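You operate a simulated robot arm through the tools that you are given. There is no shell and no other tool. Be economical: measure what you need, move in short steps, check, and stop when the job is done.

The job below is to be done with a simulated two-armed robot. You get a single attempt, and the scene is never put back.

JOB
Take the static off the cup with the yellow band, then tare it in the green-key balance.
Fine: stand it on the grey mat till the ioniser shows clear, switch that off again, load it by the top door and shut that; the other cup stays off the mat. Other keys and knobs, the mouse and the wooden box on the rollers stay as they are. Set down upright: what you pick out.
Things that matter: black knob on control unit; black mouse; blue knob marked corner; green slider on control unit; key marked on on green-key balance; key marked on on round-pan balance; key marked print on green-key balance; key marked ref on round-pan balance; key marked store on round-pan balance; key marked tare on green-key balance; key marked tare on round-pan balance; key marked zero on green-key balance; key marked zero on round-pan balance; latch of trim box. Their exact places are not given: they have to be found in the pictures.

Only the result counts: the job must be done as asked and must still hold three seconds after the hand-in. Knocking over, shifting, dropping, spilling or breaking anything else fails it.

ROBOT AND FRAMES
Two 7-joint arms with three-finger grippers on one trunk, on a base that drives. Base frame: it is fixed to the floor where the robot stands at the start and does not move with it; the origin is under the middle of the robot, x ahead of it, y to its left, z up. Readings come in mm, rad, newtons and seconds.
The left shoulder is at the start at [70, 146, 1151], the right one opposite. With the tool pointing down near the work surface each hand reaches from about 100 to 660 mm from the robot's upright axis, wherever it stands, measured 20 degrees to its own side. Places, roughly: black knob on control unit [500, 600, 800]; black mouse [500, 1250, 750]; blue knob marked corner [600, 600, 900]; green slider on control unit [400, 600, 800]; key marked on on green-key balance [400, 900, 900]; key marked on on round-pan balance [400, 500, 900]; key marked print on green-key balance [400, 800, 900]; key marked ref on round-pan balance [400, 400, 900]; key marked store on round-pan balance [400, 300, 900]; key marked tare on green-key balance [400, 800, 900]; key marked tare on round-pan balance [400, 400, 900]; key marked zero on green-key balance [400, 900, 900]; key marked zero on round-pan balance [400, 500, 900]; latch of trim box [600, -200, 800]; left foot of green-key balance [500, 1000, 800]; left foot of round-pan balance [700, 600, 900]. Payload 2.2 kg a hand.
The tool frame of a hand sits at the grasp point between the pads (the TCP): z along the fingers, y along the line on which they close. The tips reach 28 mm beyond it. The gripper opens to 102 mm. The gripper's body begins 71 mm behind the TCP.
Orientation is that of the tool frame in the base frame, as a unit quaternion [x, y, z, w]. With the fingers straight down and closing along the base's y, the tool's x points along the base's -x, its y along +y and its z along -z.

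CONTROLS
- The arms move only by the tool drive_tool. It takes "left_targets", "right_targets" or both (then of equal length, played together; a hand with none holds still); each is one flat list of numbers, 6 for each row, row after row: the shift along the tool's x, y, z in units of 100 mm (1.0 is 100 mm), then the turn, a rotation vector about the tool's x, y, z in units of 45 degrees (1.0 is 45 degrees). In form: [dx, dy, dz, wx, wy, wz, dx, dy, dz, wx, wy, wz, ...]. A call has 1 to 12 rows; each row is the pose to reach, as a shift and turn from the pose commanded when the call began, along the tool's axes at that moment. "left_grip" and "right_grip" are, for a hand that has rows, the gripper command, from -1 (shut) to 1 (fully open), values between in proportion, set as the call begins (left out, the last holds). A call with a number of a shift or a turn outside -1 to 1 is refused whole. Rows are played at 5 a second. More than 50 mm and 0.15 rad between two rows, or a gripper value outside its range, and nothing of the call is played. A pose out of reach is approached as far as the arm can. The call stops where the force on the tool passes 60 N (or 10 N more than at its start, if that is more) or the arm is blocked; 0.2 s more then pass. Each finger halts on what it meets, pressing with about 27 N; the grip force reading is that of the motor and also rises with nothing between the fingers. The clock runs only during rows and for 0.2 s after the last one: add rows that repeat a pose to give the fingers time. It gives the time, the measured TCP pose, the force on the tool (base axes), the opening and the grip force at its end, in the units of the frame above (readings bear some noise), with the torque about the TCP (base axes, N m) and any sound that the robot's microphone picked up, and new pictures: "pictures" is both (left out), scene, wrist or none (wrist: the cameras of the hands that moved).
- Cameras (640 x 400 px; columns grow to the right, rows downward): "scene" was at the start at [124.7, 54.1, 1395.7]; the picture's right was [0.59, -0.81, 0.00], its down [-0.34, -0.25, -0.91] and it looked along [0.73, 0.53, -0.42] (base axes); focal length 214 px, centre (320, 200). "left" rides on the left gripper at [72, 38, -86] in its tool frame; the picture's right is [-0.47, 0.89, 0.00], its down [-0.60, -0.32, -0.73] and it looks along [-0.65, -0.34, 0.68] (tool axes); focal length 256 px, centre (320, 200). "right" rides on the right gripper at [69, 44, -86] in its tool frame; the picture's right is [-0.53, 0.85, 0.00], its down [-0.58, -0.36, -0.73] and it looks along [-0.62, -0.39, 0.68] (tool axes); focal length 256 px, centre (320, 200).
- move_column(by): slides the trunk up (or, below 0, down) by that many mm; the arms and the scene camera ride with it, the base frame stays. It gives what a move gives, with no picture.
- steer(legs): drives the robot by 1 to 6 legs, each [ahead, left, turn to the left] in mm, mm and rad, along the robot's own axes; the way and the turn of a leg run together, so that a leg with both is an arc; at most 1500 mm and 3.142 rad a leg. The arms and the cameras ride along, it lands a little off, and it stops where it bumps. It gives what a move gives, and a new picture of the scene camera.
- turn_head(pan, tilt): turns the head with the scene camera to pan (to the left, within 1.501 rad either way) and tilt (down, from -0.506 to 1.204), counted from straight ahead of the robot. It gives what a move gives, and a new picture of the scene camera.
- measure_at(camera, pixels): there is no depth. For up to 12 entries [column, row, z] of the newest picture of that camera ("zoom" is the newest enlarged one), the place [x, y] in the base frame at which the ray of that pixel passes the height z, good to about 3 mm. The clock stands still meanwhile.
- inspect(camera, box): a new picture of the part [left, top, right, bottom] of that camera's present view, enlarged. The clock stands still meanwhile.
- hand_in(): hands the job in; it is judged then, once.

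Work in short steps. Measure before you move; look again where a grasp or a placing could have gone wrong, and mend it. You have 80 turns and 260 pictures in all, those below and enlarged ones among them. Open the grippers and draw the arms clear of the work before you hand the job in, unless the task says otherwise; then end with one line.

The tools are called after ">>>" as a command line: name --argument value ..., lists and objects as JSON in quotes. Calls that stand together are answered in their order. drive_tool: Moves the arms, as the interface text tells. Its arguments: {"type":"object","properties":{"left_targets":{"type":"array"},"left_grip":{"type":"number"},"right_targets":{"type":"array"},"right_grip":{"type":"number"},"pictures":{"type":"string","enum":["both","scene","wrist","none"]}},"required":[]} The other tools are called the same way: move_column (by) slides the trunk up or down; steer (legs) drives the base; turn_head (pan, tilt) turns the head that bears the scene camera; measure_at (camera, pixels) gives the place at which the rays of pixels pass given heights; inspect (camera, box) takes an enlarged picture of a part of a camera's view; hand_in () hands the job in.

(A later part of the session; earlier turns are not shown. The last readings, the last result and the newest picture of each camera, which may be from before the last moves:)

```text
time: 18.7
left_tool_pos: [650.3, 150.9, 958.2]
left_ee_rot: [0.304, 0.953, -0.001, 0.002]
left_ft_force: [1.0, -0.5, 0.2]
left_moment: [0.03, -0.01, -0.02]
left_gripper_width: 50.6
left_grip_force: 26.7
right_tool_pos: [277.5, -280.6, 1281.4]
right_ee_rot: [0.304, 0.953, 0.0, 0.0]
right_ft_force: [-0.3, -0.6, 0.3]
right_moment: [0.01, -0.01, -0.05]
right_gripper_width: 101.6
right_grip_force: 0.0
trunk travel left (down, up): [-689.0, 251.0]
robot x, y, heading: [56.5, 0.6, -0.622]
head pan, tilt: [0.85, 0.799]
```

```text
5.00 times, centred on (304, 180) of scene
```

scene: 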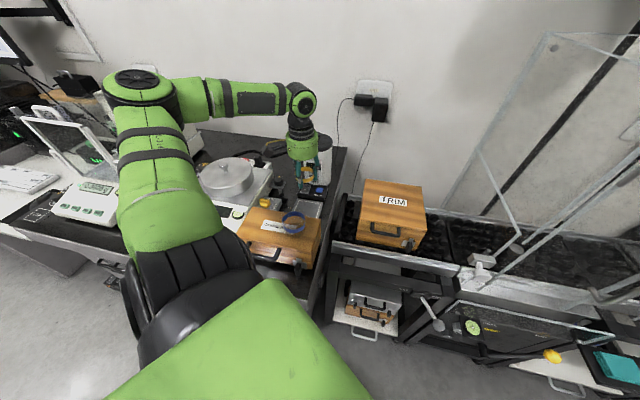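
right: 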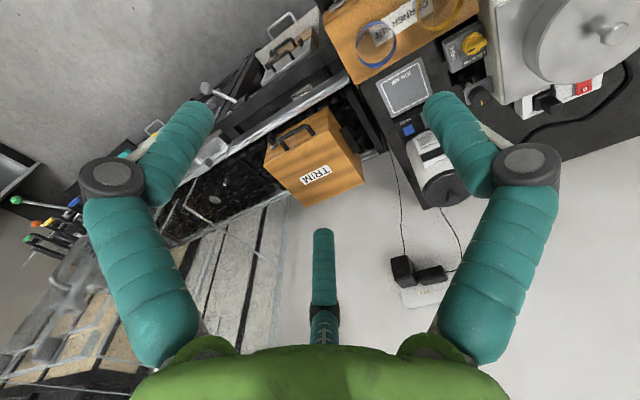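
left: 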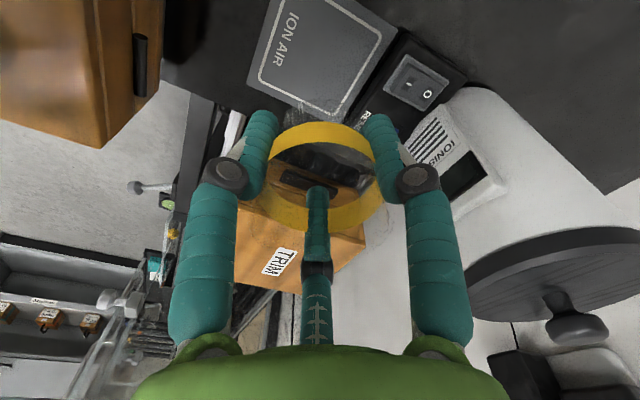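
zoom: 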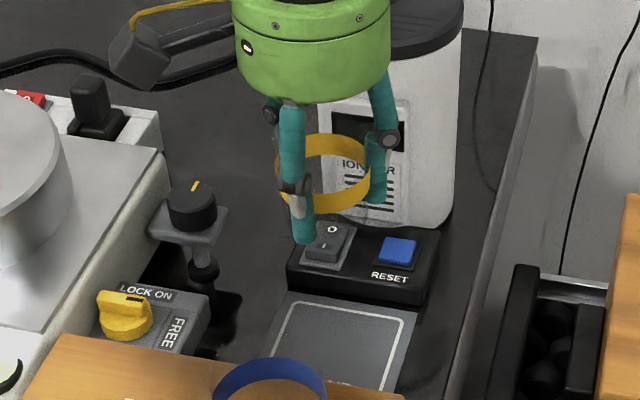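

I double-check the mat location from the new viewpoints before the final descent.

>>> measure_at --camera "scene" --pixels '[[296.6, 198.6, 805], [323.4, 202.4, 805], [318.6, 218, 805], [291, 213, 805]]'

>>> measure_at --camera "left" --pixels '[[397, 32, 805], [340, 121, 805], [245, 92, 805]]'

>>> drive_tool --left_targets '[0, 0, 0.4, 0, 0, 0, 0, 0, 0.75, 0, 0, 0, 0, 0, 0.95, 0, 0, 0, 0, 0, 1.0, 0, 0, 0]' --pictures "both"

>>> inspect --camera "scene" --box '[256, 150, 352, 210]'

```text
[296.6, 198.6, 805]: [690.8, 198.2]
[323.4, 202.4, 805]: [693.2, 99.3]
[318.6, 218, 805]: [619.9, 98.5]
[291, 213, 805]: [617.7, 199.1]
```

```text
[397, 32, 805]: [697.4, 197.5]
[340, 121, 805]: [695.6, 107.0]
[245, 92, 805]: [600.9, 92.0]
```

```text
time: 19.7
left_tool_pos: [648.9, 150.2, 858.6]
left_ee_rot: [0.303, 0.953, -0.001, 0.001]
left_ft_force: [0.6, -0.1, -1.0]
left_moment: [0.0, 0.01, 0.01]
left_gripper_width: 50.7
left_grip_force: 26.7
right_tool_pos: [278.3, -280.2, 1281.9]
right_ee_rot: [0.304, 0.953, 0.0, 0.0]
right_ft_force: [-0.6, 0.1, 0.2]
right_moment: [-0.01, -0.02, 0.01]
right_gripper_width: 101.9
right_grip_force: 0.0
trunk travel left (down, up): [-689.0, 251.0]
robot x, y, heading: [56.7, 1.8, -0.62]
head pan, tilt: [0.85, 0.799]
```

scene: 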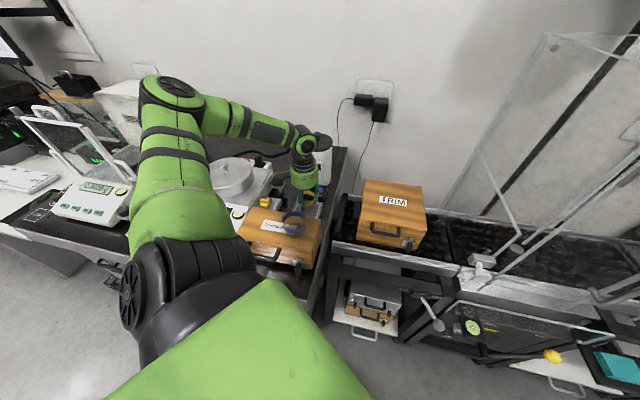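
left: 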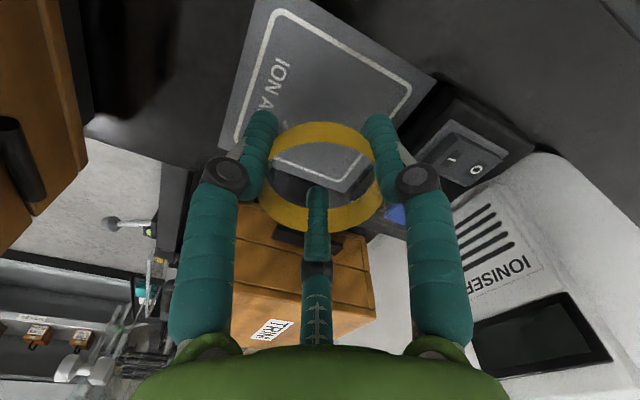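

```text
6.67 times, centred on (304, 180) of scene
```

zoom: 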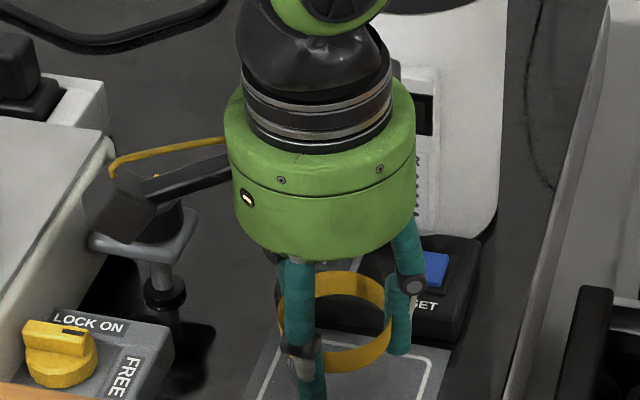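

At z=858.6 with no contact. I lower in small steps and watch the force.

>>> drive_tool --left_targets '[0, 0, 0.05, 0, 0, 0, 0, 0, 0.1, 0, 0, 0, 0, 0, 0.13, 0, 0, 0]' --pictures "none"

>>> drive_tool --left_targets '[0, 0, 0.02, 0, 0, 0, 0, 0, 0.02, 0, 0, 0]' --pictures "none"

>>> drive_tool --left_targets '[0, 0, 0.015, 0, 0, 0, 0, 0, 0.015, 0, 0, 0]' --pictures "wrist"

```text
time: 20.5
left_tool_pos: [650.3, 149.0, 845.7]
left_ee_rot: [0.303, 0.953, 0.0, 0.002]
left_ft_force: [-0.2, -0.9, -1.3]
left_moment: [-0.01, -0.05, 0.0]
left_gripper_width: 50.7
left_grip_force: 27.1
right_tool_pos: [277.0, -280.6, 1281.6]
right_ee_rot: [0.304, 0.953, 0.0, 0.0]
right_ft_force: [-1.2, 0.6, -0.3]
right_moment: [0.0, -0.02, 0.01]
right_gripper_width: 101.8
right_grip_force: 0.0
trunk travel left (down, up): [-689.0, 251.0]
robot x, y, heading: [50.0, 1.3, -0.615]
head pan, tilt: [0.85, 0.799]
```

```text
time: 21.1
left_tool_pos: [650.2, 148.1, 844.3]
left_ee_rot: [0.304, 0.953, 0.0, 0.002]
left_ft_force: [-0.2, 0.3, 0.0]
left_moment: [-0.02, 0.0, 0.02]
left_gripper_width: 50.5
left_grip_force: 27.4
right_tool_pos: [277.7, -281.7, 1281.8]
right_ee_rot: [0.303, 0.953, 0.0, 0.0]
right_ft_force: [-0.6, -0.6, 0.7]
right_moment: [0.04, -0.01, -0.02]
right_gripper_width: 102.1
right_grip_force: 0.1
trunk travel left (down, up): [-689.0, 251.0]
robot x, y, heading: [52.2, -0.7, -0.619]
head pan, tilt: [0.85, 0.799]
```

```text
time: 21.7
left_tool_pos: [650.7, 149.2, 843.4]
left_ee_rot: [0.303, 0.953, -0.001, 0.001]
left_ft_force: [0.8, -0.2, 0.4]
left_moment: [-0.02, 0.01, -0.02]
left_gripper_width: 50.6
left_grip_force: 27.2
right_tool_pos: [277.8, -280.2, 1282.2]
right_ee_rot: [0.303, 0.953, 0.0, 0.001]
right_ft_force: [0.6, -0.3, 1.1]
right_moment: [0.01, 0.0, 0.01]
right_gripper_width: 101.9
right_grip_force: 0.1
trunk travel left (down, up): [-689.0, 251.0]
robot x, y, heading: [56.1, -0.4, -0.623]
head pan, tilt: [0.85, 0.799]
```

left: 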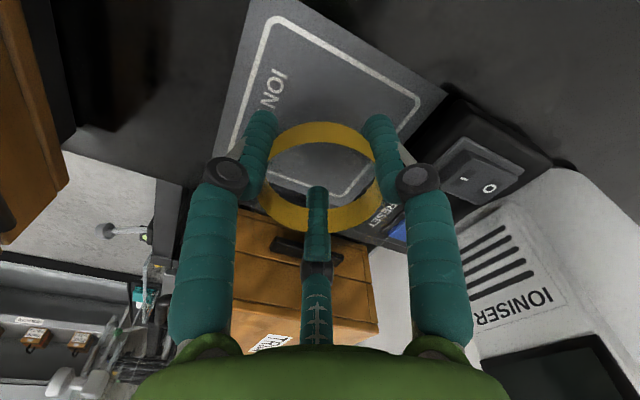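

Still no contact at 843. I continue in 2 mm steps.

>>> drive_tool --left_targets '[0, 0, 0.02, 0, 0, 0, 0, 0, 0.02, 0, 0, 0]' --pictures "none"

>>> drive_tool --left_targets '[0, 0, 0.02, 0, 0, 0, 0, 0, 0.02, 0, 0, 0]' --pictures "none"

```text
time: 22.3
left_tool_pos: [650.6, 150.4, 840.8]
left_ee_rot: [0.303, 0.953, -0.001, 0.001]
left_ft_force: [0.3, -0.1, 0.1]
left_moment: [0.0, 0.0, 0.01]
left_gripper_width: 50.7
left_grip_force: 27.1
right_tool_pos: [276.7, -280.8, 1282.3]
right_ee_rot: [0.303, 0.953, 0.0, 0.0]
right_ft_force: [-0.8, -0.7, 0.4]
right_moment: [0.02, 0.04, -0.03]
right_gripper_width: 102.0
right_grip_force: 0.0
trunk travel left (down, up): [-689.0, 251.0]
robot x, y, heading: [53.3, -0.9, -0.618]
head pan, tilt: [0.85, 0.799]
```

```text
time: 22.9
left_tool_pos: [650.9, 148.7, 838.7]
left_ee_rot: [0.303, 0.953, -0.001, 0.003]
left_ft_force: [0.4, 1.0, -0.6]
left_moment: [0.0, 0.03, 0.04]
left_gripper_width: 50.8
left_grip_force: 26.8
right_tool_pos: [276.5, -280.5, 1281.1]
right_ee_rot: [0.303, 0.953, -0.001, 0.002]
right_ft_force: [0.1, 0.3, 0.3]
right_moment: [0.0, -0.01, 0.0]
right_gripper_width: 101.9
right_grip_force: 0.1
trunk travel left (down, up): [-689.0, 251.0]
robot x, y, heading: [56.9, 0.6, -0.618]
head pan, tilt: [0.85, 0.799]
```

Still free at 838.7; I keep stepping down.

>>> drive_tool --left_targets '[0, 0, 0.02, 0, 0, 0, 0, 0, 0.02, 0, 0, 0]' --pictures "none"

>>> drive_tool --left_targets '[0, 0, 0.015, 0, 0, 0, 0, 0, 0.015, 0, 0, 0]' --pictures "wrist"

>>> inspect --camera "scene" --box '[272, 170, 352, 220]'

```text
time: 23.5
left_tool_pos: [650.7, 150.0, 836.2]
left_ee_rot: [0.304, 0.953, -0.001, 0.003]
left_ft_force: [-0.7, -0.6, -0.2]
left_moment: [0.02, -0.01, -0.01]
left_gripper_width: 50.5
left_grip_force: 27.1
right_tool_pos: [277.5, -280.3, 1281.6]
right_ee_rot: [0.303, 0.953, 0.0, 0.001]
right_ft_force: [-0.1, 0.5, -0.4]
right_moment: [0.02, 0.04, 0.0]
right_gripper_width: 102.0
right_grip_force: 0.1
trunk travel left (down, up): [-689.0, 251.0]
robot x, y, heading: [53.6, -1.0, -0.615]
head pan, tilt: [0.85, 0.799]
```

```text
time: 24.1
left_tool_pos: [650.0, 148.6, 834.0]
left_ee_rot: [0.303, 0.953, -0.001, 0.002]
left_ft_force: [-0.5, -0.6, 0.7]
left_moment: [0.01, 0.05, 0.01]
left_gripper_width: 50.9
left_grip_force: 27.4
right_tool_pos: [278.1, -280.6, 1281.8]
right_ee_rot: [0.303, 0.953, 0.0, 0.001]
right_ft_force: [0.2, -0.1, -0.3]
right_moment: [-0.01, -0.02, -0.02]
right_gripper_width: 102.1
right_grip_force: 0.1
trunk travel left (down, up): [-689.0, 251.0]
robot x, y, heading: [52.7, -2.2, -0.618]
head pan, tilt: [0.85, 0.799]
```

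left: 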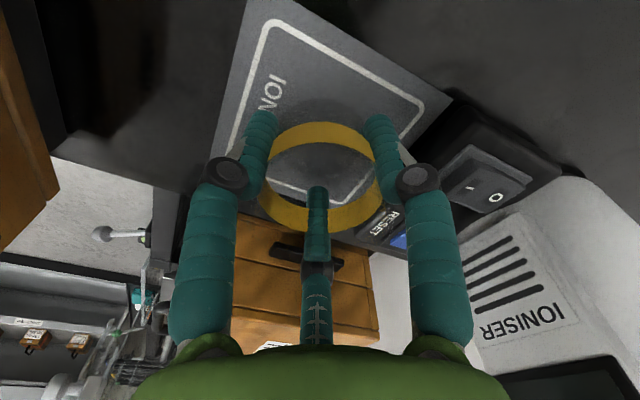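

```text
8.00 times, centred on (312, 195) of scene
```

zoom: 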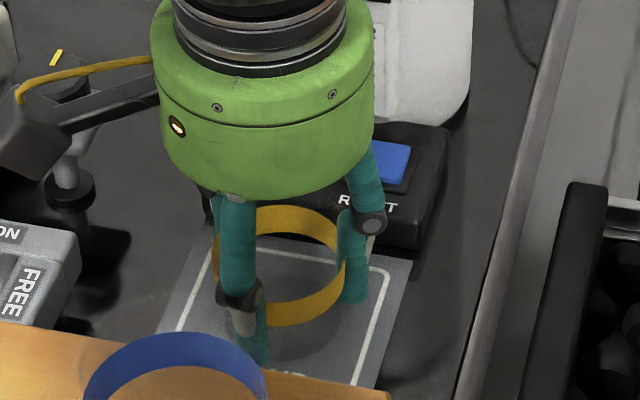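

No contact at 834. I continue in small steps.

>>> drive_tool --left_targets '[0, 0, 0.02, 0, 0, 0, 0, 0, 0.02, 0, 0, 0]' --pictures "none"

>>> drive_tool --left_targets '[0, 0, 0.02, 0, 0, 0, 0, 0, 0.02, 0, 0, 0]' --pictures "wrist"

>>> inspect --camera "left" --box '[220, 60, 420, 185]'

```text
time: 24.7
left_tool_pos: [650.8, 148.9, 835.1]
left_ee_rot: [0.303, 0.953, -0.001, 0.003]
left_ft_force: [1.2, 2.5, 11.1]
left_moment: [0.11, 0.15, -0.05]
left_gripper_width: 50.5
left_grip_force: 27.2
right_tool_pos: [276.3, -280.2, 1281.8]
right_ee_rot: [0.303, 0.953, 0.0, 0.002]
right_ft_force: [-0.1, -0.4, 0.9]
right_moment: [0.03, 0.0, 0.04]
right_gripper_width: 102.0
right_grip_force: 0.0
trunk travel left (down, up): [-689.0, 251.0]
robot x, y, heading: [51.5, -0.9, -0.618]
head pan, tilt: [0.85, 0.799]
```

```text
time: 25.3
left_tool_pos: [650.5, 148.0, 833.3]
left_ee_rot: [0.303, 0.953, 0.0, 0.005]
left_ft_force: [2.9, 1.6, 19.8]
left_moment: [-0.03, 0.05, 0.01]
left_gripper_width: 50.6
left_grip_force: 26.7
right_tool_pos: [275.0, -280.6, 1282.7]
right_ee_rot: [0.303, 0.953, 0.001, 0.001]
right_ft_force: [0.6, -0.9, -0.8]
right_moment: [-0.03, 0.0, 0.02]
right_gripper_width: 101.8
right_grip_force: 0.0
trunk travel left (down, up): [-689.0, 251.0]
robot x, y, heading: [60.5, 3.7, -0.616]
head pan, tilt: [0.85, 0.799]
```

left: 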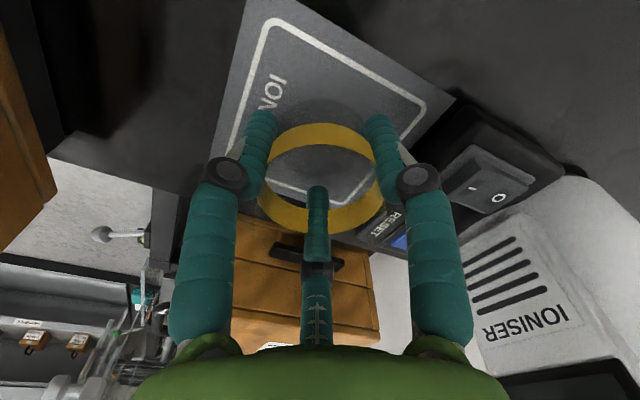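

```text
3.20 times, centred on (320, 122) of left
```

zoom: 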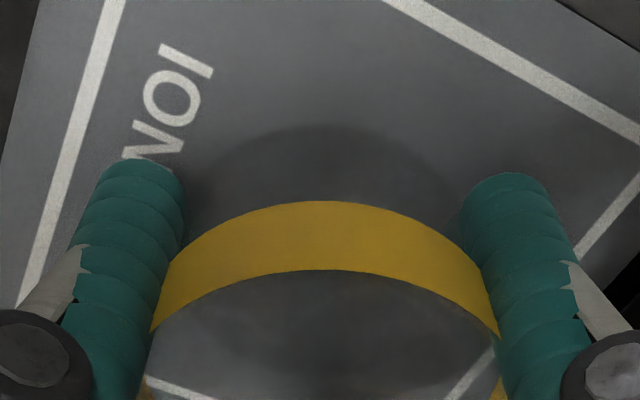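

Contact at TCP z≈834.5 (20 N now). I relieve by 2.5 mm, then open to ~70 mm.

>>> drive_tool --left_targets '[0, 0, -0.025, 0, 0, 0, 0, 0, -0.025, 0, 0, 0]' --pictures "none"

>>> drive_tool --left_targets '[0, 0, 0, 0, 0, 0, 0, 0, 0, 0, 0, 0]' --left_grip 0.4 --pictures "wrist"

```text
time: 25.9
left_tool_pos: [648.9, 148.5, 833.6]
left_ee_rot: [0.304, 0.953, 0.0, 0.001]
left_ft_force: [2.3, -2.7, 7.4]
left_moment: [-0.13, -0.11, 0.04]
left_gripper_width: 50.5
left_grip_force: 27.1
right_tool_pos: [275.6, -281.3, 1281.4]
right_ee_rot: [0.302, 0.953, 0.0, 0.001]
right_ft_force: [-0.2, 0.8, 0.8]
right_moment: [0.01, 0.01, 0.02]
right_gripper_width: 102.1
right_grip_force: 0.0
trunk travel left (down, up): [-689.0, 251.0]
robot x, y, heading: [56.1, 2.6, -0.621]
head pan, tilt: [0.85, 0.799]
```

```text
time: 26.5
left_tool_pos: [649.5, 149.3, 833.5]
left_ee_rot: [0.302, 0.953, 0.0, 0.0]
left_ft_force: [0.4, 0.6, -0.7]
left_moment: [0.0, -0.01, 0.01]
left_gripper_width: 71.5
left_grip_force: 0.2
right_tool_pos: [277.0, -280.9, 1281.0]
right_ee_rot: [0.303, 0.953, 0.0, 0.001]
right_ft_force: [0.3, -0.2, 0.5]
right_moment: [0.01, -0.04, 0.01]
right_gripper_width: 101.9
right_grip_force: 0.1
trunk travel left (down, up): [-689.0, 251.0]
robot x, y, heading: [55.3, -3.4, -0.622]
head pan, tilt: [0.85, 0.799]
```

left: 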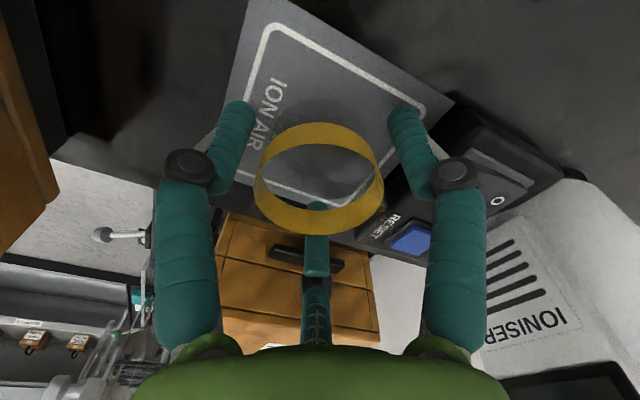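

The cup stands on the mat, released. I lift the hand straight up and look at the rocker.

>>> drive_tool --left_targets '[0, 0, -0.2, 0, 0, 0, 0, 0, -0.6, 0, 0, 0, 0, 0, -1.0, 0, 0, 0]' --pictures "both"

>>> inspect --camera "left" --box '[320, 20, 480, 120]'

>>> inspect --camera "scene" --box '[272, 160, 352, 210]'

```text
time: 27.3
left_tool_pos: [649.6, 150.5, 933.0]
left_ee_rot: [0.303, 0.953, 0.0, 0.001]
left_ft_force: [0.5, 0.1, 0.2]
left_moment: [0.0, -0.02, -0.02]
left_gripper_width: 71.4
left_grip_force: 0.0
right_tool_pos: [276.7, -280.3, 1281.9]
right_ee_rot: [0.303, 0.953, -0.001, 0.0]
right_ft_force: [-0.7, 0.8, -0.4]
right_moment: [0.0, -0.02, 0.01]
right_gripper_width: 102.2
right_grip_force: 0.1
trunk travel left (down, up): [-689.0, 251.0]
robot x, y, heading: [55.9, -0.2, -0.615]
head pan, tilt: [0.85, 0.799]
```

scene: 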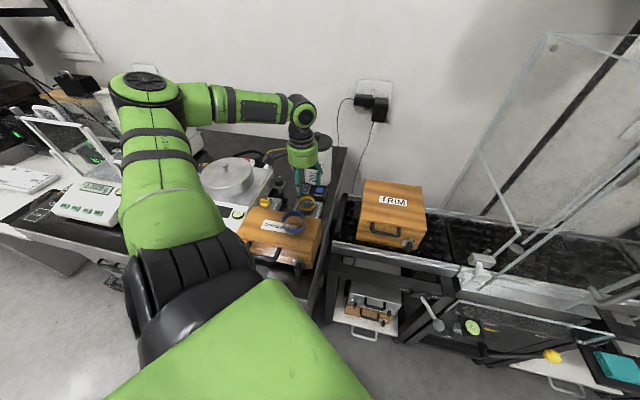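
left: 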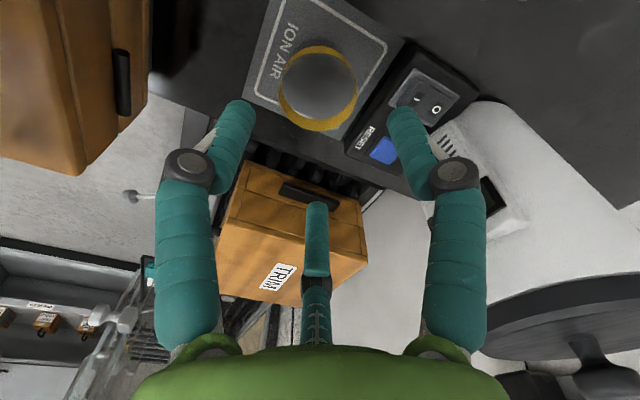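

```text
4.00 times, centred on (400, 70) of left
```

zoom: 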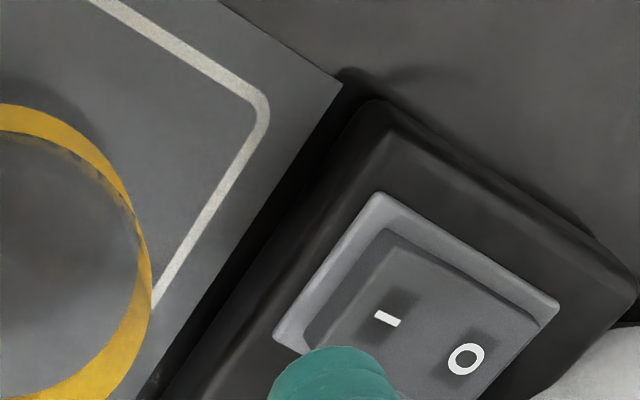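

```text
8.00 times, centred on (312, 185) of scene
```

zoom: 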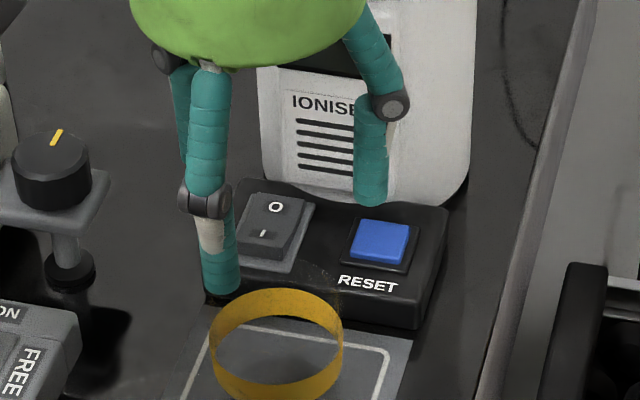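

I measure the "I" and "O" marks in both cameras.

>>> measure_at --camera "left" --pixels '[[416.75, 99.5, 820], [416.75, 99.5, 840], [436.75, 109.5, 820], [436.75, 109.5, 840]]'

>>> measure_at --camera "scene" --pixels '[[304.9, 189.1, 820], [304.9, 189.1, 840], [306.5, 185.9, 820], [306.5, 185.9, 840], [320, 192, 820], [307.5, 213.5, 840], [307.5, 213.5, 850]]'

```text
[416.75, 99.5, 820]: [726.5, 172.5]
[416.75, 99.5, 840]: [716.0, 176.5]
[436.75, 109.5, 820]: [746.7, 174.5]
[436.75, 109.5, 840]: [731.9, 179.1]
```

```text
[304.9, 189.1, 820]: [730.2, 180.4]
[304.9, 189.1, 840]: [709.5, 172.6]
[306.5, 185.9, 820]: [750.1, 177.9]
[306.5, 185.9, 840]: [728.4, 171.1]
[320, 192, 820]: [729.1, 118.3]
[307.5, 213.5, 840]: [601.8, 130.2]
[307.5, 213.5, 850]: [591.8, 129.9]
```

"I" mark is at ≈(720,175.5,830), "O" at ≈(741,176,827). I close the gripper, tilt it 0.5 rad outward and hover before the "I" end.

>>> drive_tool --left_targets '[-0.08, 0.135, 0, -0.092, -0.13, 0, -0.163, 0.27, 0.05, -0.184, -0.26, 0, -0.245, 0.405, 0.1, -0.276, -0.39, 0, -0.326, 0.543, 0.2, -0.368, -0.52, 0, -0.326, 0.543, 0.2, -0.368, -0.52, 0]' --left_grip -1 --pictures "both"

>>> inspect --camera "scene" --box '[272, 160, 352, 210]'

```text
time: 28.5
left_tool_pos: [708.9, 176.1, 913.8]
left_ee_rot: [0.294, 0.923, 0.075, 0.238]
left_ft_force: [0.8, -0.7, -0.6]
left_moment: [-0.01, -0.01, -0.01]
left_gripper_width: 2.0
left_grip_force: 26.9
right_tool_pos: [277.4, -280.3, 1281.8]
right_ee_rot: [0.303, 0.953, 0.0, 0.0]
right_ft_force: [-0.1, -0.5, -0.4]
right_moment: [-0.01, -0.01, 0.01]
right_gripper_width: 102.1
right_grip_force: 0.0
trunk travel left (down, up): [-689.0, 251.0]
robot x, y, heading: [55.4, -0.4, -0.619]
head pan, tilt: [0.85, 0.799]
```

scene: 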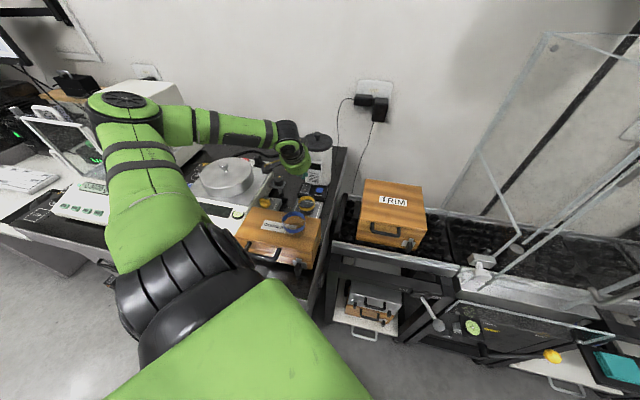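
left: 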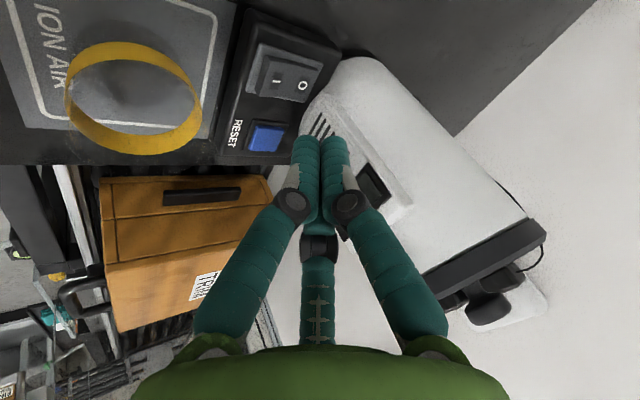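

```text
8.00 times, centred on (312, 185) of scene
```

zoom: 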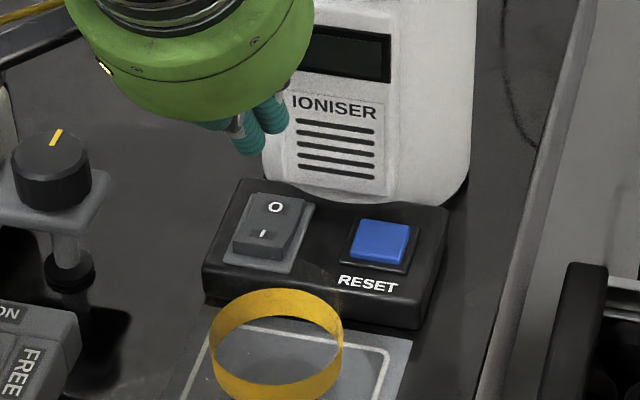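

The tilted tip is over the rocker. I go down 46 mm, then check.

>>> drive_tool --left_targets '[0.098, -0.069, 0.22, 0, 0, 0, 0.18, -0.127, 0.404, 0, 0, 0, 0.18, -0.127, 0.404, 0, 0, 0]' --pictures "wrist"

>>> inspect --camera "scene" --box '[272, 160, 352, 210]'

>>> inspect --camera "left" --box '[220, 60, 420, 185]'

```text
time: 29.3
left_tool_pos: [709.6, 175.1, 868.1]
left_ee_rot: [0.293, 0.923, 0.075, 0.237]
left_ft_force: [0.6, -0.7, -1.0]
left_moment: [0.02, 0.0, 0.01]
left_gripper_width: 2.3
left_grip_force: 26.4
right_tool_pos: [278.0, -280.5, 1280.7]
right_ee_rot: [0.303, 0.953, 0.001, 0.001]
right_ft_force: [0.2, 0.5, -0.3]
right_moment: [-0.01, -0.02, -0.01]
right_gripper_width: 102.1
right_grip_force: 0.1
trunk travel left (down, up): [-689.0, 251.0]
robot x, y, heading: [56.2, -1.7, -0.612]
head pan, tilt: [0.85, 0.799]
```

left: 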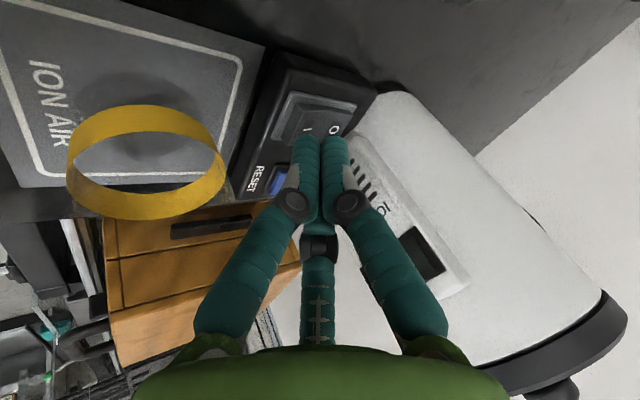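

```text
8.00 times, centred on (312, 185) of scene
```

zoom: 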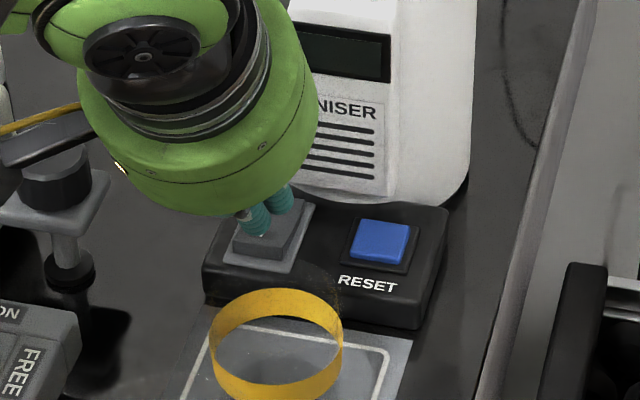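

```text
3.20 times, centred on (320, 122) of left
```

zoom: 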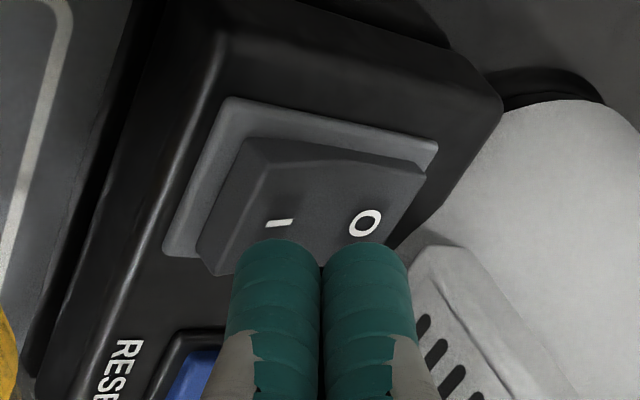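

The tip is predicted to touch near the I end. I press in small steps and read force and sound.

>>> drive_tool --left_targets '[0.029, 0.013, 0.026, 0, 0, 0, 0.04, 0.008, 0.053, 0, 0, 0]' --pictures "none"

>>> drive_tool --left_targets '[0.0078, -0.0055, 0.0176, 0, 0, 0, 0.0117, -0.0083, 0.0263, 0, 0, 0]' --pictures "none"

>>> inspect --camera "scene" --box '[272, 150, 352, 200]'

```text
time: 29.9
left_tool_pos: [709.0, 179.7, 862.4]
left_ee_rot: [0.293, 0.923, 0.075, 0.237]
left_ft_force: [-0.6, -0.2, 0.5]
left_moment: [0.01, 0.02, -0.02]
left_gripper_width: 2.0
left_grip_force: 27.1
right_tool_pos: [276.8, -280.8, 1280.9]
right_ee_rot: [0.303, 0.953, 0.0, 0.001]
right_ft_force: [0.3, 0.2, -0.2]
right_moment: [0.0, -0.01, -0.01]
right_gripper_width: 101.9
right_grip_force: 0.0
trunk travel left (down, up): [-689.0, 251.0]
robot x, y, heading: [55.3, 2.6, -0.618]
head pan, tilt: [0.85, 0.799]
```

```text
time: 30.5
left_tool_pos: [707.8, 178.8, 860.9]
left_ee_rot: [0.294, 0.923, 0.076, 0.237]
left_ft_force: [-1.3, -0.2, -0.1]
left_moment: [0.0, 0.03, -0.04]
left_gripper_width: 2.0
left_grip_force: 26.8
right_tool_pos: [277.8, -281.2, 1281.3]
right_ee_rot: [0.303, 0.953, 0.0, 0.001]
right_ft_force: [0.4, 0.1, 0.4]
right_moment: [0.01, 0.0, 0.03]
right_gripper_width: 101.9
right_grip_force: 0.0
trunk travel left (down, up): [-689.0, 251.0]
robot x, y, heading: [52.2, -3.0, -0.613]
head pan, tilt: [0.85, 0.799]
```

```text
8.00 times, centred on (312, 175) of scene
```

zoom: 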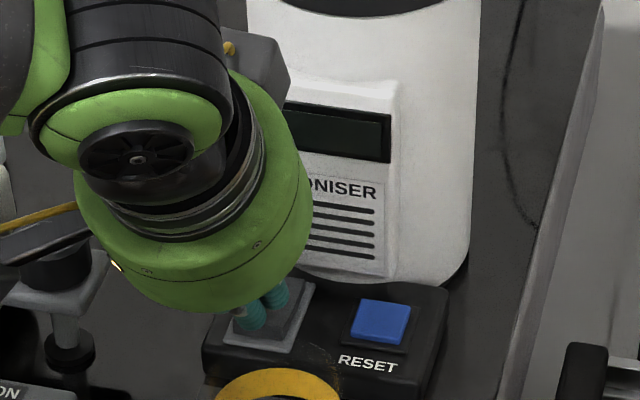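

No contact yet at 861. I continue pressing downward 2–3 mm at a time.

>>> drive_tool --left_targets '[0.0039, -0.0028, 0.0088, 0, 0, 0, 0.0078, -0.0055, 0.0176, 0, 0, 0]' --pictures "none"

>>> drive_tool --left_targets '[0.0039, -0.0028, 0.0088, 0, 0, 0, 0.0078, -0.0055, 0.0176, 0, 0, 0]' --pictures "wrist"

>>> inspect --camera "scene" --box '[272, 150, 352, 200]'

```text
time: 31.1
left_tool_pos: [706.9, 178.1, 858.5]
left_ee_rot: [0.293, 0.923, 0.075, 0.238]
left_ft_force: [-1.4, 0.2, 0.8]
left_moment: [-0.03, 0.04, 0.01]
left_gripper_width: 2.3
left_grip_force: 26.6
right_tool_pos: [277.6, -280.3, 1282.1]
right_ee_rot: [0.303, 0.953, 0.001, 0.001]
right_ft_force: [0.6, -0.1, 0.0]
right_moment: [0.01, -0.03, 0.02]
right_gripper_width: 102.0
right_grip_force: 0.1
trunk travel left (down, up): [-689.0, 251.0]
robot x, y, heading: [53.9, 0.6, -0.62]
head pan, tilt: [0.85, 0.799]
```

```text
time: 31.7
left_tool_pos: [706.5, 178.9, 856.0]
left_ee_rot: [0.293, 0.923, 0.075, 0.238]
left_ft_force: [-0.7, -0.6, -0.6]
left_moment: [0.0, -0.04, -0.04]
left_gripper_width: 1.9
left_grip_force: 27.2
right_tool_pos: [277.3, -279.9, 1282.0]
right_ee_rot: [0.303, 0.953, 0.001, -0.001]
right_ft_force: [0.3, 0.3, 0.1]
right_moment: [0.02, -0.01, 0.02]
right_gripper_width: 102.0
right_grip_force: 0.0
trunk travel left (down, up): [-689.0, 251.0]
robot x, y, heading: [52.9, -1.2, -0.618]
head pan, tilt: [0.85, 0.799]
```

left: 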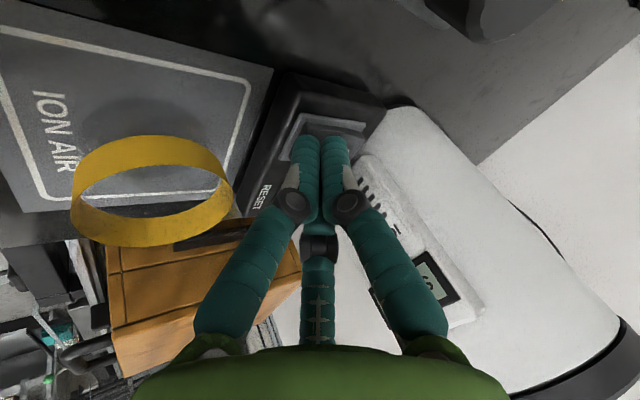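

```text
8.00 times, centred on (312, 175) of scene
```

zoom: 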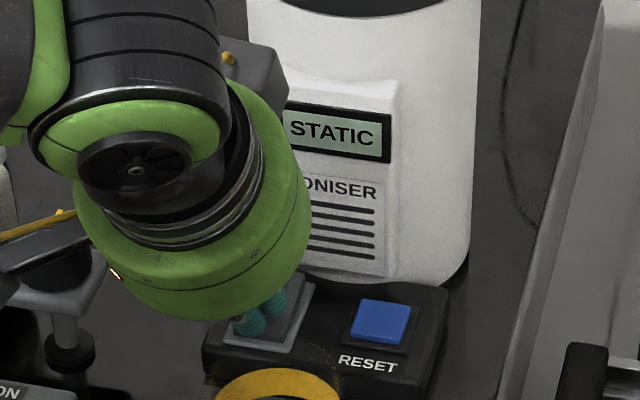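

The ioniser switched on and shows "STATIC". I back off 25 mm and wait.

>>> drive_tool --left_targets '[-0.098, 0.069, -0.22, 0, 0, 0, -0.098, 0.069, -0.22, 0, 0, 0, -0.098, 0.069, -0.22, 0, 0, 0, -0.098, 0.069, -0.22, 0, 0, 0, -0.098, 0.069, -0.22, 0, 0, 0, -0.098, 0.069, -0.22, 0, 0, 0, -0.098, 0.069, -0.22, 0, 0, 0, -0.098, 0.069, -0.22, 0, 0, 0, -0.098, 0.069, -0.22, 0, 0, 0, -0.098, 0.069, -0.22, 0, 0, 0]' --pictures "wrist"

>>> inspect --camera "scene" --box '[272, 150, 352, 200]'

```text
time: 33.9
left_tool_pos: [706.5, 178.7, 881.6]
left_ee_rot: [0.293, 0.923, 0.076, 0.238]
left_ft_force: [0.0, 0.4, -0.1]
left_moment: [0.0, 0.01, 0.01]
left_gripper_width: 2.1
left_grip_force: 26.7
right_tool_pos: [278.1, -280.3, 1281.1]
right_ee_rot: [0.303, 0.953, 0.0, 0.0]
right_ft_force: [0.3, 0.5, 0.4]
right_moment: [0.01, -0.01, 0.0]
right_gripper_width: 102.0
right_grip_force: 0.0
trunk travel left (down, up): [-689.0, 251.0]
robot x, y, heading: [52.0, -0.1, -0.617]
head pan, tilt: [0.85, 0.799]
```

left: 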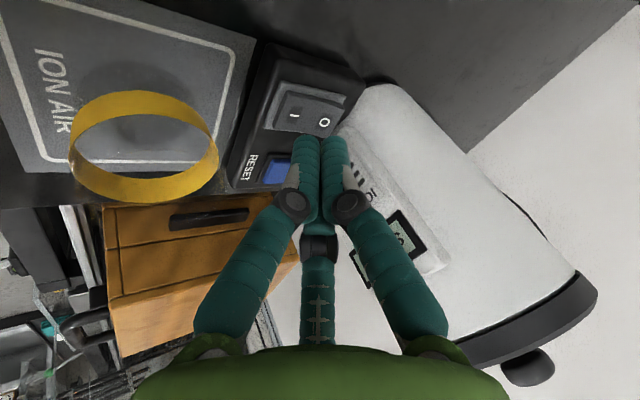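

```text
8.00 times, centred on (312, 175) of scene
```

zoom: 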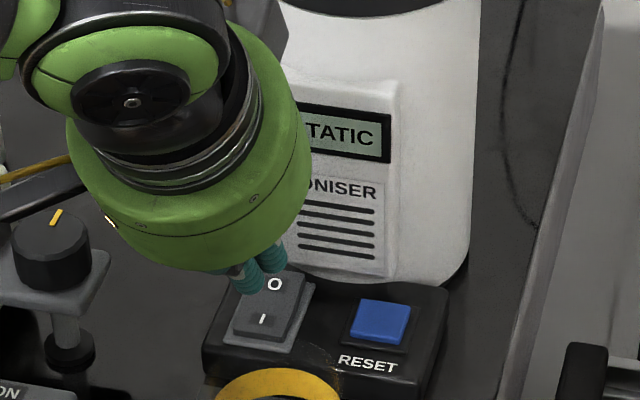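

Still static. While waiting I measure the tower's front face to plan pressing the O end.

>>> measure_at --camera "scene" --pixels '[[310.1, 183.75, 830], [320.1, 184.4, 835], [306.3, 185.5, 835], [304.6, 189.9, 828], [309.8, 185.2, 832], [312, 182, 840]]'

>>> drive_tool --left_targets '[-0.05, 0.03, -0.1, 0, 0, 0, -0.05, 0.03, -0.1, 0, 0, 0, -0.05, 0.03, -0.1, 0, 0, 0, -0.05, 0.03, -0.1, 0, 0, 0, -0.05, 0.03, -0.1, 0, 0, 0, -0.05, 0.03, -0.1, 0, 0, 0, -0.05, 0.03, -0.1, 0, 0, 0, -0.05, 0.03, -0.1, 0, 0, 0, -0.05, 0.03, -0.1, 0, 0, 0, -0.05, 0.03, -0.1, 0, 0, 0, -0.05, 0.03, -0.1, 0, 0, 0, -0.05, 0.03, -0.1, 0, 0, 0]' --pictures "wrist"

>>> inspect --camera "scene" --box '[272, 150, 352, 200]'

>>> inspect --camera "left" --box '[220, 40, 420, 165]'

```text
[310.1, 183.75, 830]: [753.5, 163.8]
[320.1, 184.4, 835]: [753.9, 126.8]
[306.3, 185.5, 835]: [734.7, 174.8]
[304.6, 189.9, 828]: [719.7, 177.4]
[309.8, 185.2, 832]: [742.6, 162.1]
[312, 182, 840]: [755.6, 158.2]
```

```text
time: 36.5
left_tool_pos: [709.0, 179.3, 892.7]
left_ee_rot: [0.294, 0.923, 0.075, 0.237]
left_ft_force: [0.1, 0.3, 0.0]
left_moment: [-0.02, 0.01, 0.0]
left_gripper_width: 2.2
left_grip_force: 26.9
right_tool_pos: [277.8, -280.7, 1281.6]
right_ee_rot: [0.303, 0.953, 0.0, 0.0]
right_ft_force: [-1.0, 0.4, 0.4]
right_moment: [-0.02, 0.0, 0.02]
right_gripper_width: 101.9
right_grip_force: 0.1
trunk travel left (down, up): [-689.0, 251.0]
robot x, y, heading: [54.8, -0.4, -0.617]
head pan, tilt: [0.85, 0.799]
```

left: 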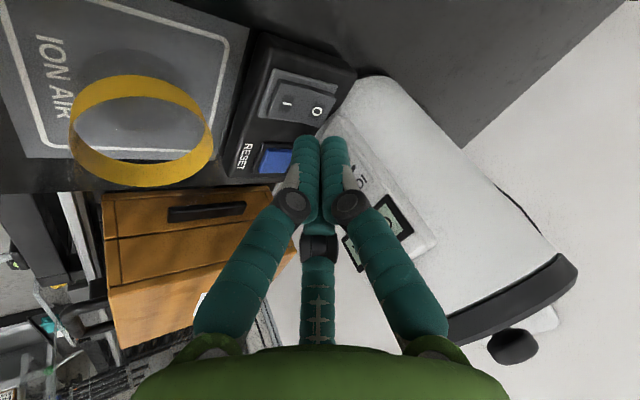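

```text
8.00 times, centred on (312, 175) of scene
```

zoom: 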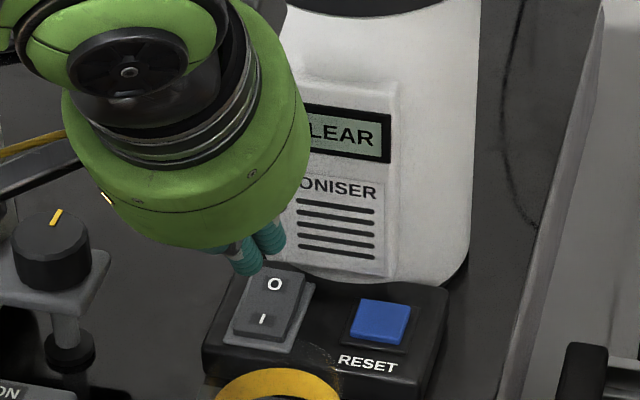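

```text
3.20 times, centred on (320, 102) of left
```

zoom: 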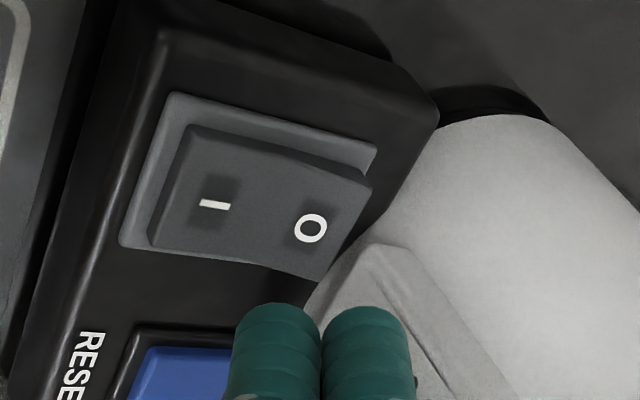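

It now shows CLEAR. I measure the raised O end in both cameras before pressing.

>>> measure_at --camera "left" --pixels '[[317.2, 110.75, 825], [317.2, 110.75, 840], [336.25, 96.7, 825], [336.25, 96.7, 840], [331, 117.5, 835], [337, 116, 840], [286.8, 104, 828]]'

>>> measure_at --camera "scene" --pixels '[[306.25, 185.5, 825], [306.25, 185.5, 840], [303.5, 183.25, 825], [303.5, 183.25, 840], [310.1, 185, 840]]'

```text
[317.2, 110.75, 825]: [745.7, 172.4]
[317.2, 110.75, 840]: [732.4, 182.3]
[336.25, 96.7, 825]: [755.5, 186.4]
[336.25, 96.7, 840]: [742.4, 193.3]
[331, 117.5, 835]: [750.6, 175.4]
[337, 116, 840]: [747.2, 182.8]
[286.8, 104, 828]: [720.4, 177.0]
```

```text
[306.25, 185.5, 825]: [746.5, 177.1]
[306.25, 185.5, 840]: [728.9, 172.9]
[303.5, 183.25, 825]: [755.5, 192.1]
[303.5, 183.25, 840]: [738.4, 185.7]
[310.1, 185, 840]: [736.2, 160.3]
```

The O end top is at z≈830, edge x≈752, y 162–189; the tower panel begins near x≈751 for y<181. I hover at TCP (737,189,880) so the tip corner meets (740,185).

>>> drive_tool --left_targets '[-0.05, 0.1, 0.12, 0, 0, 0, -0.097, 0.188, 0.239, 0, 0, 0, -0.097, 0.188, 0.239, 0, 0, 0]' --pictures "wrist"

>>> inspect --camera "scene" --box '[272, 150, 352, 200]'

>>> inspect --camera "left" --box '[220, 60, 420, 185]'

```text
time: 37.3
left_tool_pos: [735.6, 190.9, 881.9]
left_ee_rot: [0.293, 0.923, 0.076, 0.237]
left_ft_force: [-1.7, 4.6, -0.7]
left_moment: [0.1, 0.04, 0.09]
left_gripper_width: 2.2
left_grip_force: 26.6
right_tool_pos: [277.2, -279.0, 1281.8]
right_ee_rot: [0.303, 0.953, -0.001, 0.001]
right_ft_force: [-0.1, 0.8, 0.0]
right_moment: [0.02, 0.02, -0.02]
right_gripper_width: 102.1
right_grip_force: 0.1
trunk travel left (down, up): [-689.0, 251.0]
robot x, y, heading: [53.8, -0.3, -0.616]
head pan, tilt: [0.85, 0.799]
```

left: 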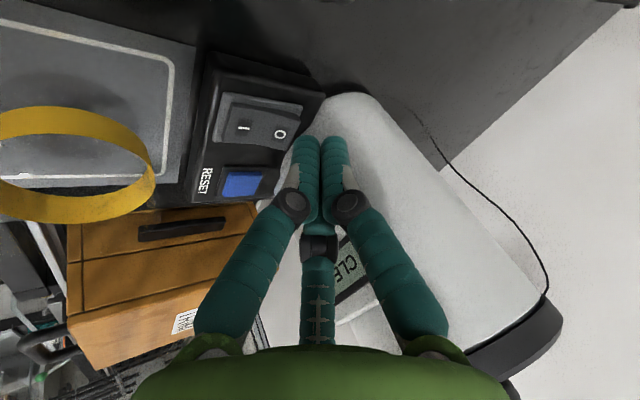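

```text
8.00 times, centred on (312, 175) of scene
```

zoom: 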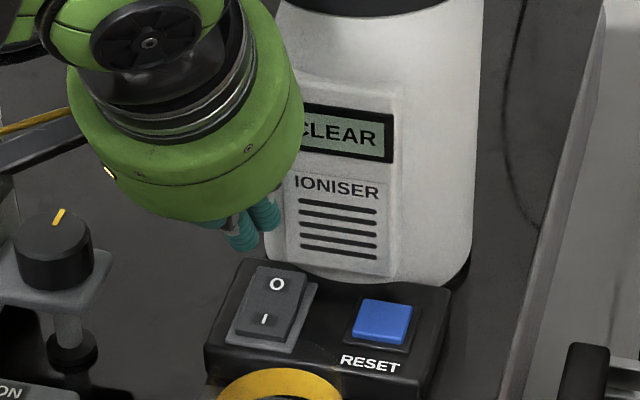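

```text
3.20 times, centred on (320, 122) of left
```

zoom: 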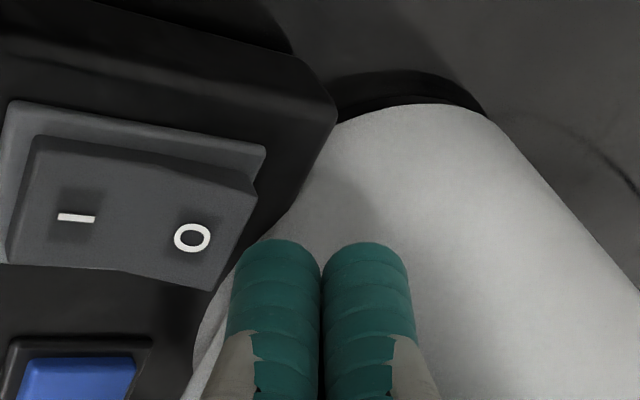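

A light contact shows (force 4.6 N toward +y): the tip touches the tower's side. I back off at once and turn the tool about its axis so that its narrow side faces the tower.

>>> drive_tool --left_targets '[0.055, -0.039, -0.128, 0, 0, 0, 0.055, -0.039, -0.128, 0, 0, -0.157, 0.04, -0.06, -0.128, 0, 0, -0.314, 0.03, -0.08, -0.128, 0, 0, -0.471, 0.02, -0.1, -0.128, 0, 0, -0.628, 0.003, -0.112, -0.128, 0, 0, -0.784, 0.003, -0.112, -0.128, 0, 0, -0.784]' --pictures "wrist"

>>> inspect --camera "scene" --box '[262, 150, 342, 200]'

>>> inspect --camera "left" --box '[220, 40, 420, 165]'

```text
time: 38.9
left_tool_pos: [725.0, 179.3, 887.9]
left_ee_rot: [-0.002, 0.969, 0.0, 0.249]
left_ft_force: [0.3, -0.4, -0.8]
left_moment: [-0.03, 0.0, 0.03]
left_gripper_width: 2.3
left_grip_force: 27.1
right_tool_pos: [277.2, -281.1, 1281.5]
right_ee_rot: [0.303, 0.953, 0.0, 0.001]
right_ft_force: [0.1, 0.5, -0.2]
right_moment: [0.0, 0.0, 0.01]
right_gripper_width: 102.2
right_grip_force: 0.1
trunk travel left (down, up): [-689.0, 251.0]
robot x, y, heading: [55.8, -0.7, -0.618]
head pan, tilt: [0.85, 0.799]
```

left: 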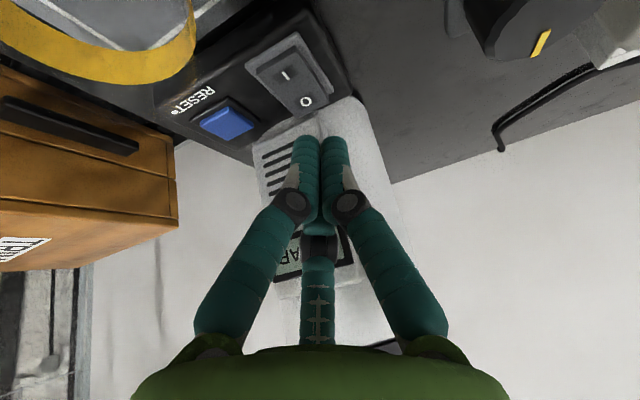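

```text
8.00 times, centred on (302, 175) of scene
```

zoom: 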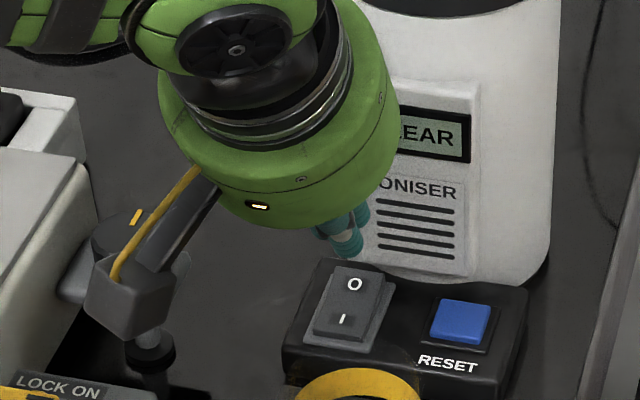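

```text
3.20 times, centred on (320, 102) of left
```

zoom: 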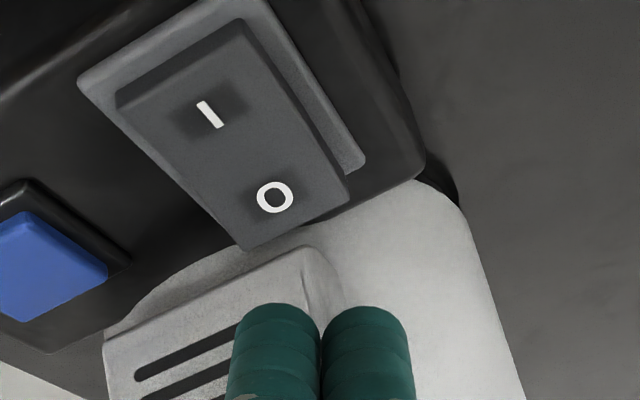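

I measure the panel corner next to the rocker.

>>> measure_at --camera "left" --pixels '[[315.3, 117.6, 835], [315.3, 117.6, 850], [315.3, 117.6, 865], [305.9, 101.4, 829], [330, 99, 830]]'

>>> measure_at --camera "scene" --pixels '[[307.5, 182.5, 835], [307.5, 182.5, 850], [306.3, 185.4, 829], [320.3, 184.4, 835], [320.3, 184.4, 850]]'

```text
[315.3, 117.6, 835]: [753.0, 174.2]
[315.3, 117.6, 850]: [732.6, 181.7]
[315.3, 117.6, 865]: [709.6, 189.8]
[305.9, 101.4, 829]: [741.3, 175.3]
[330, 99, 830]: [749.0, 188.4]
```

```text
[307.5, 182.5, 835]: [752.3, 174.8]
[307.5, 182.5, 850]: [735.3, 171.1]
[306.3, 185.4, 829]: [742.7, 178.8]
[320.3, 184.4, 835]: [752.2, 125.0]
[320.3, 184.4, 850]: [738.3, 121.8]
```

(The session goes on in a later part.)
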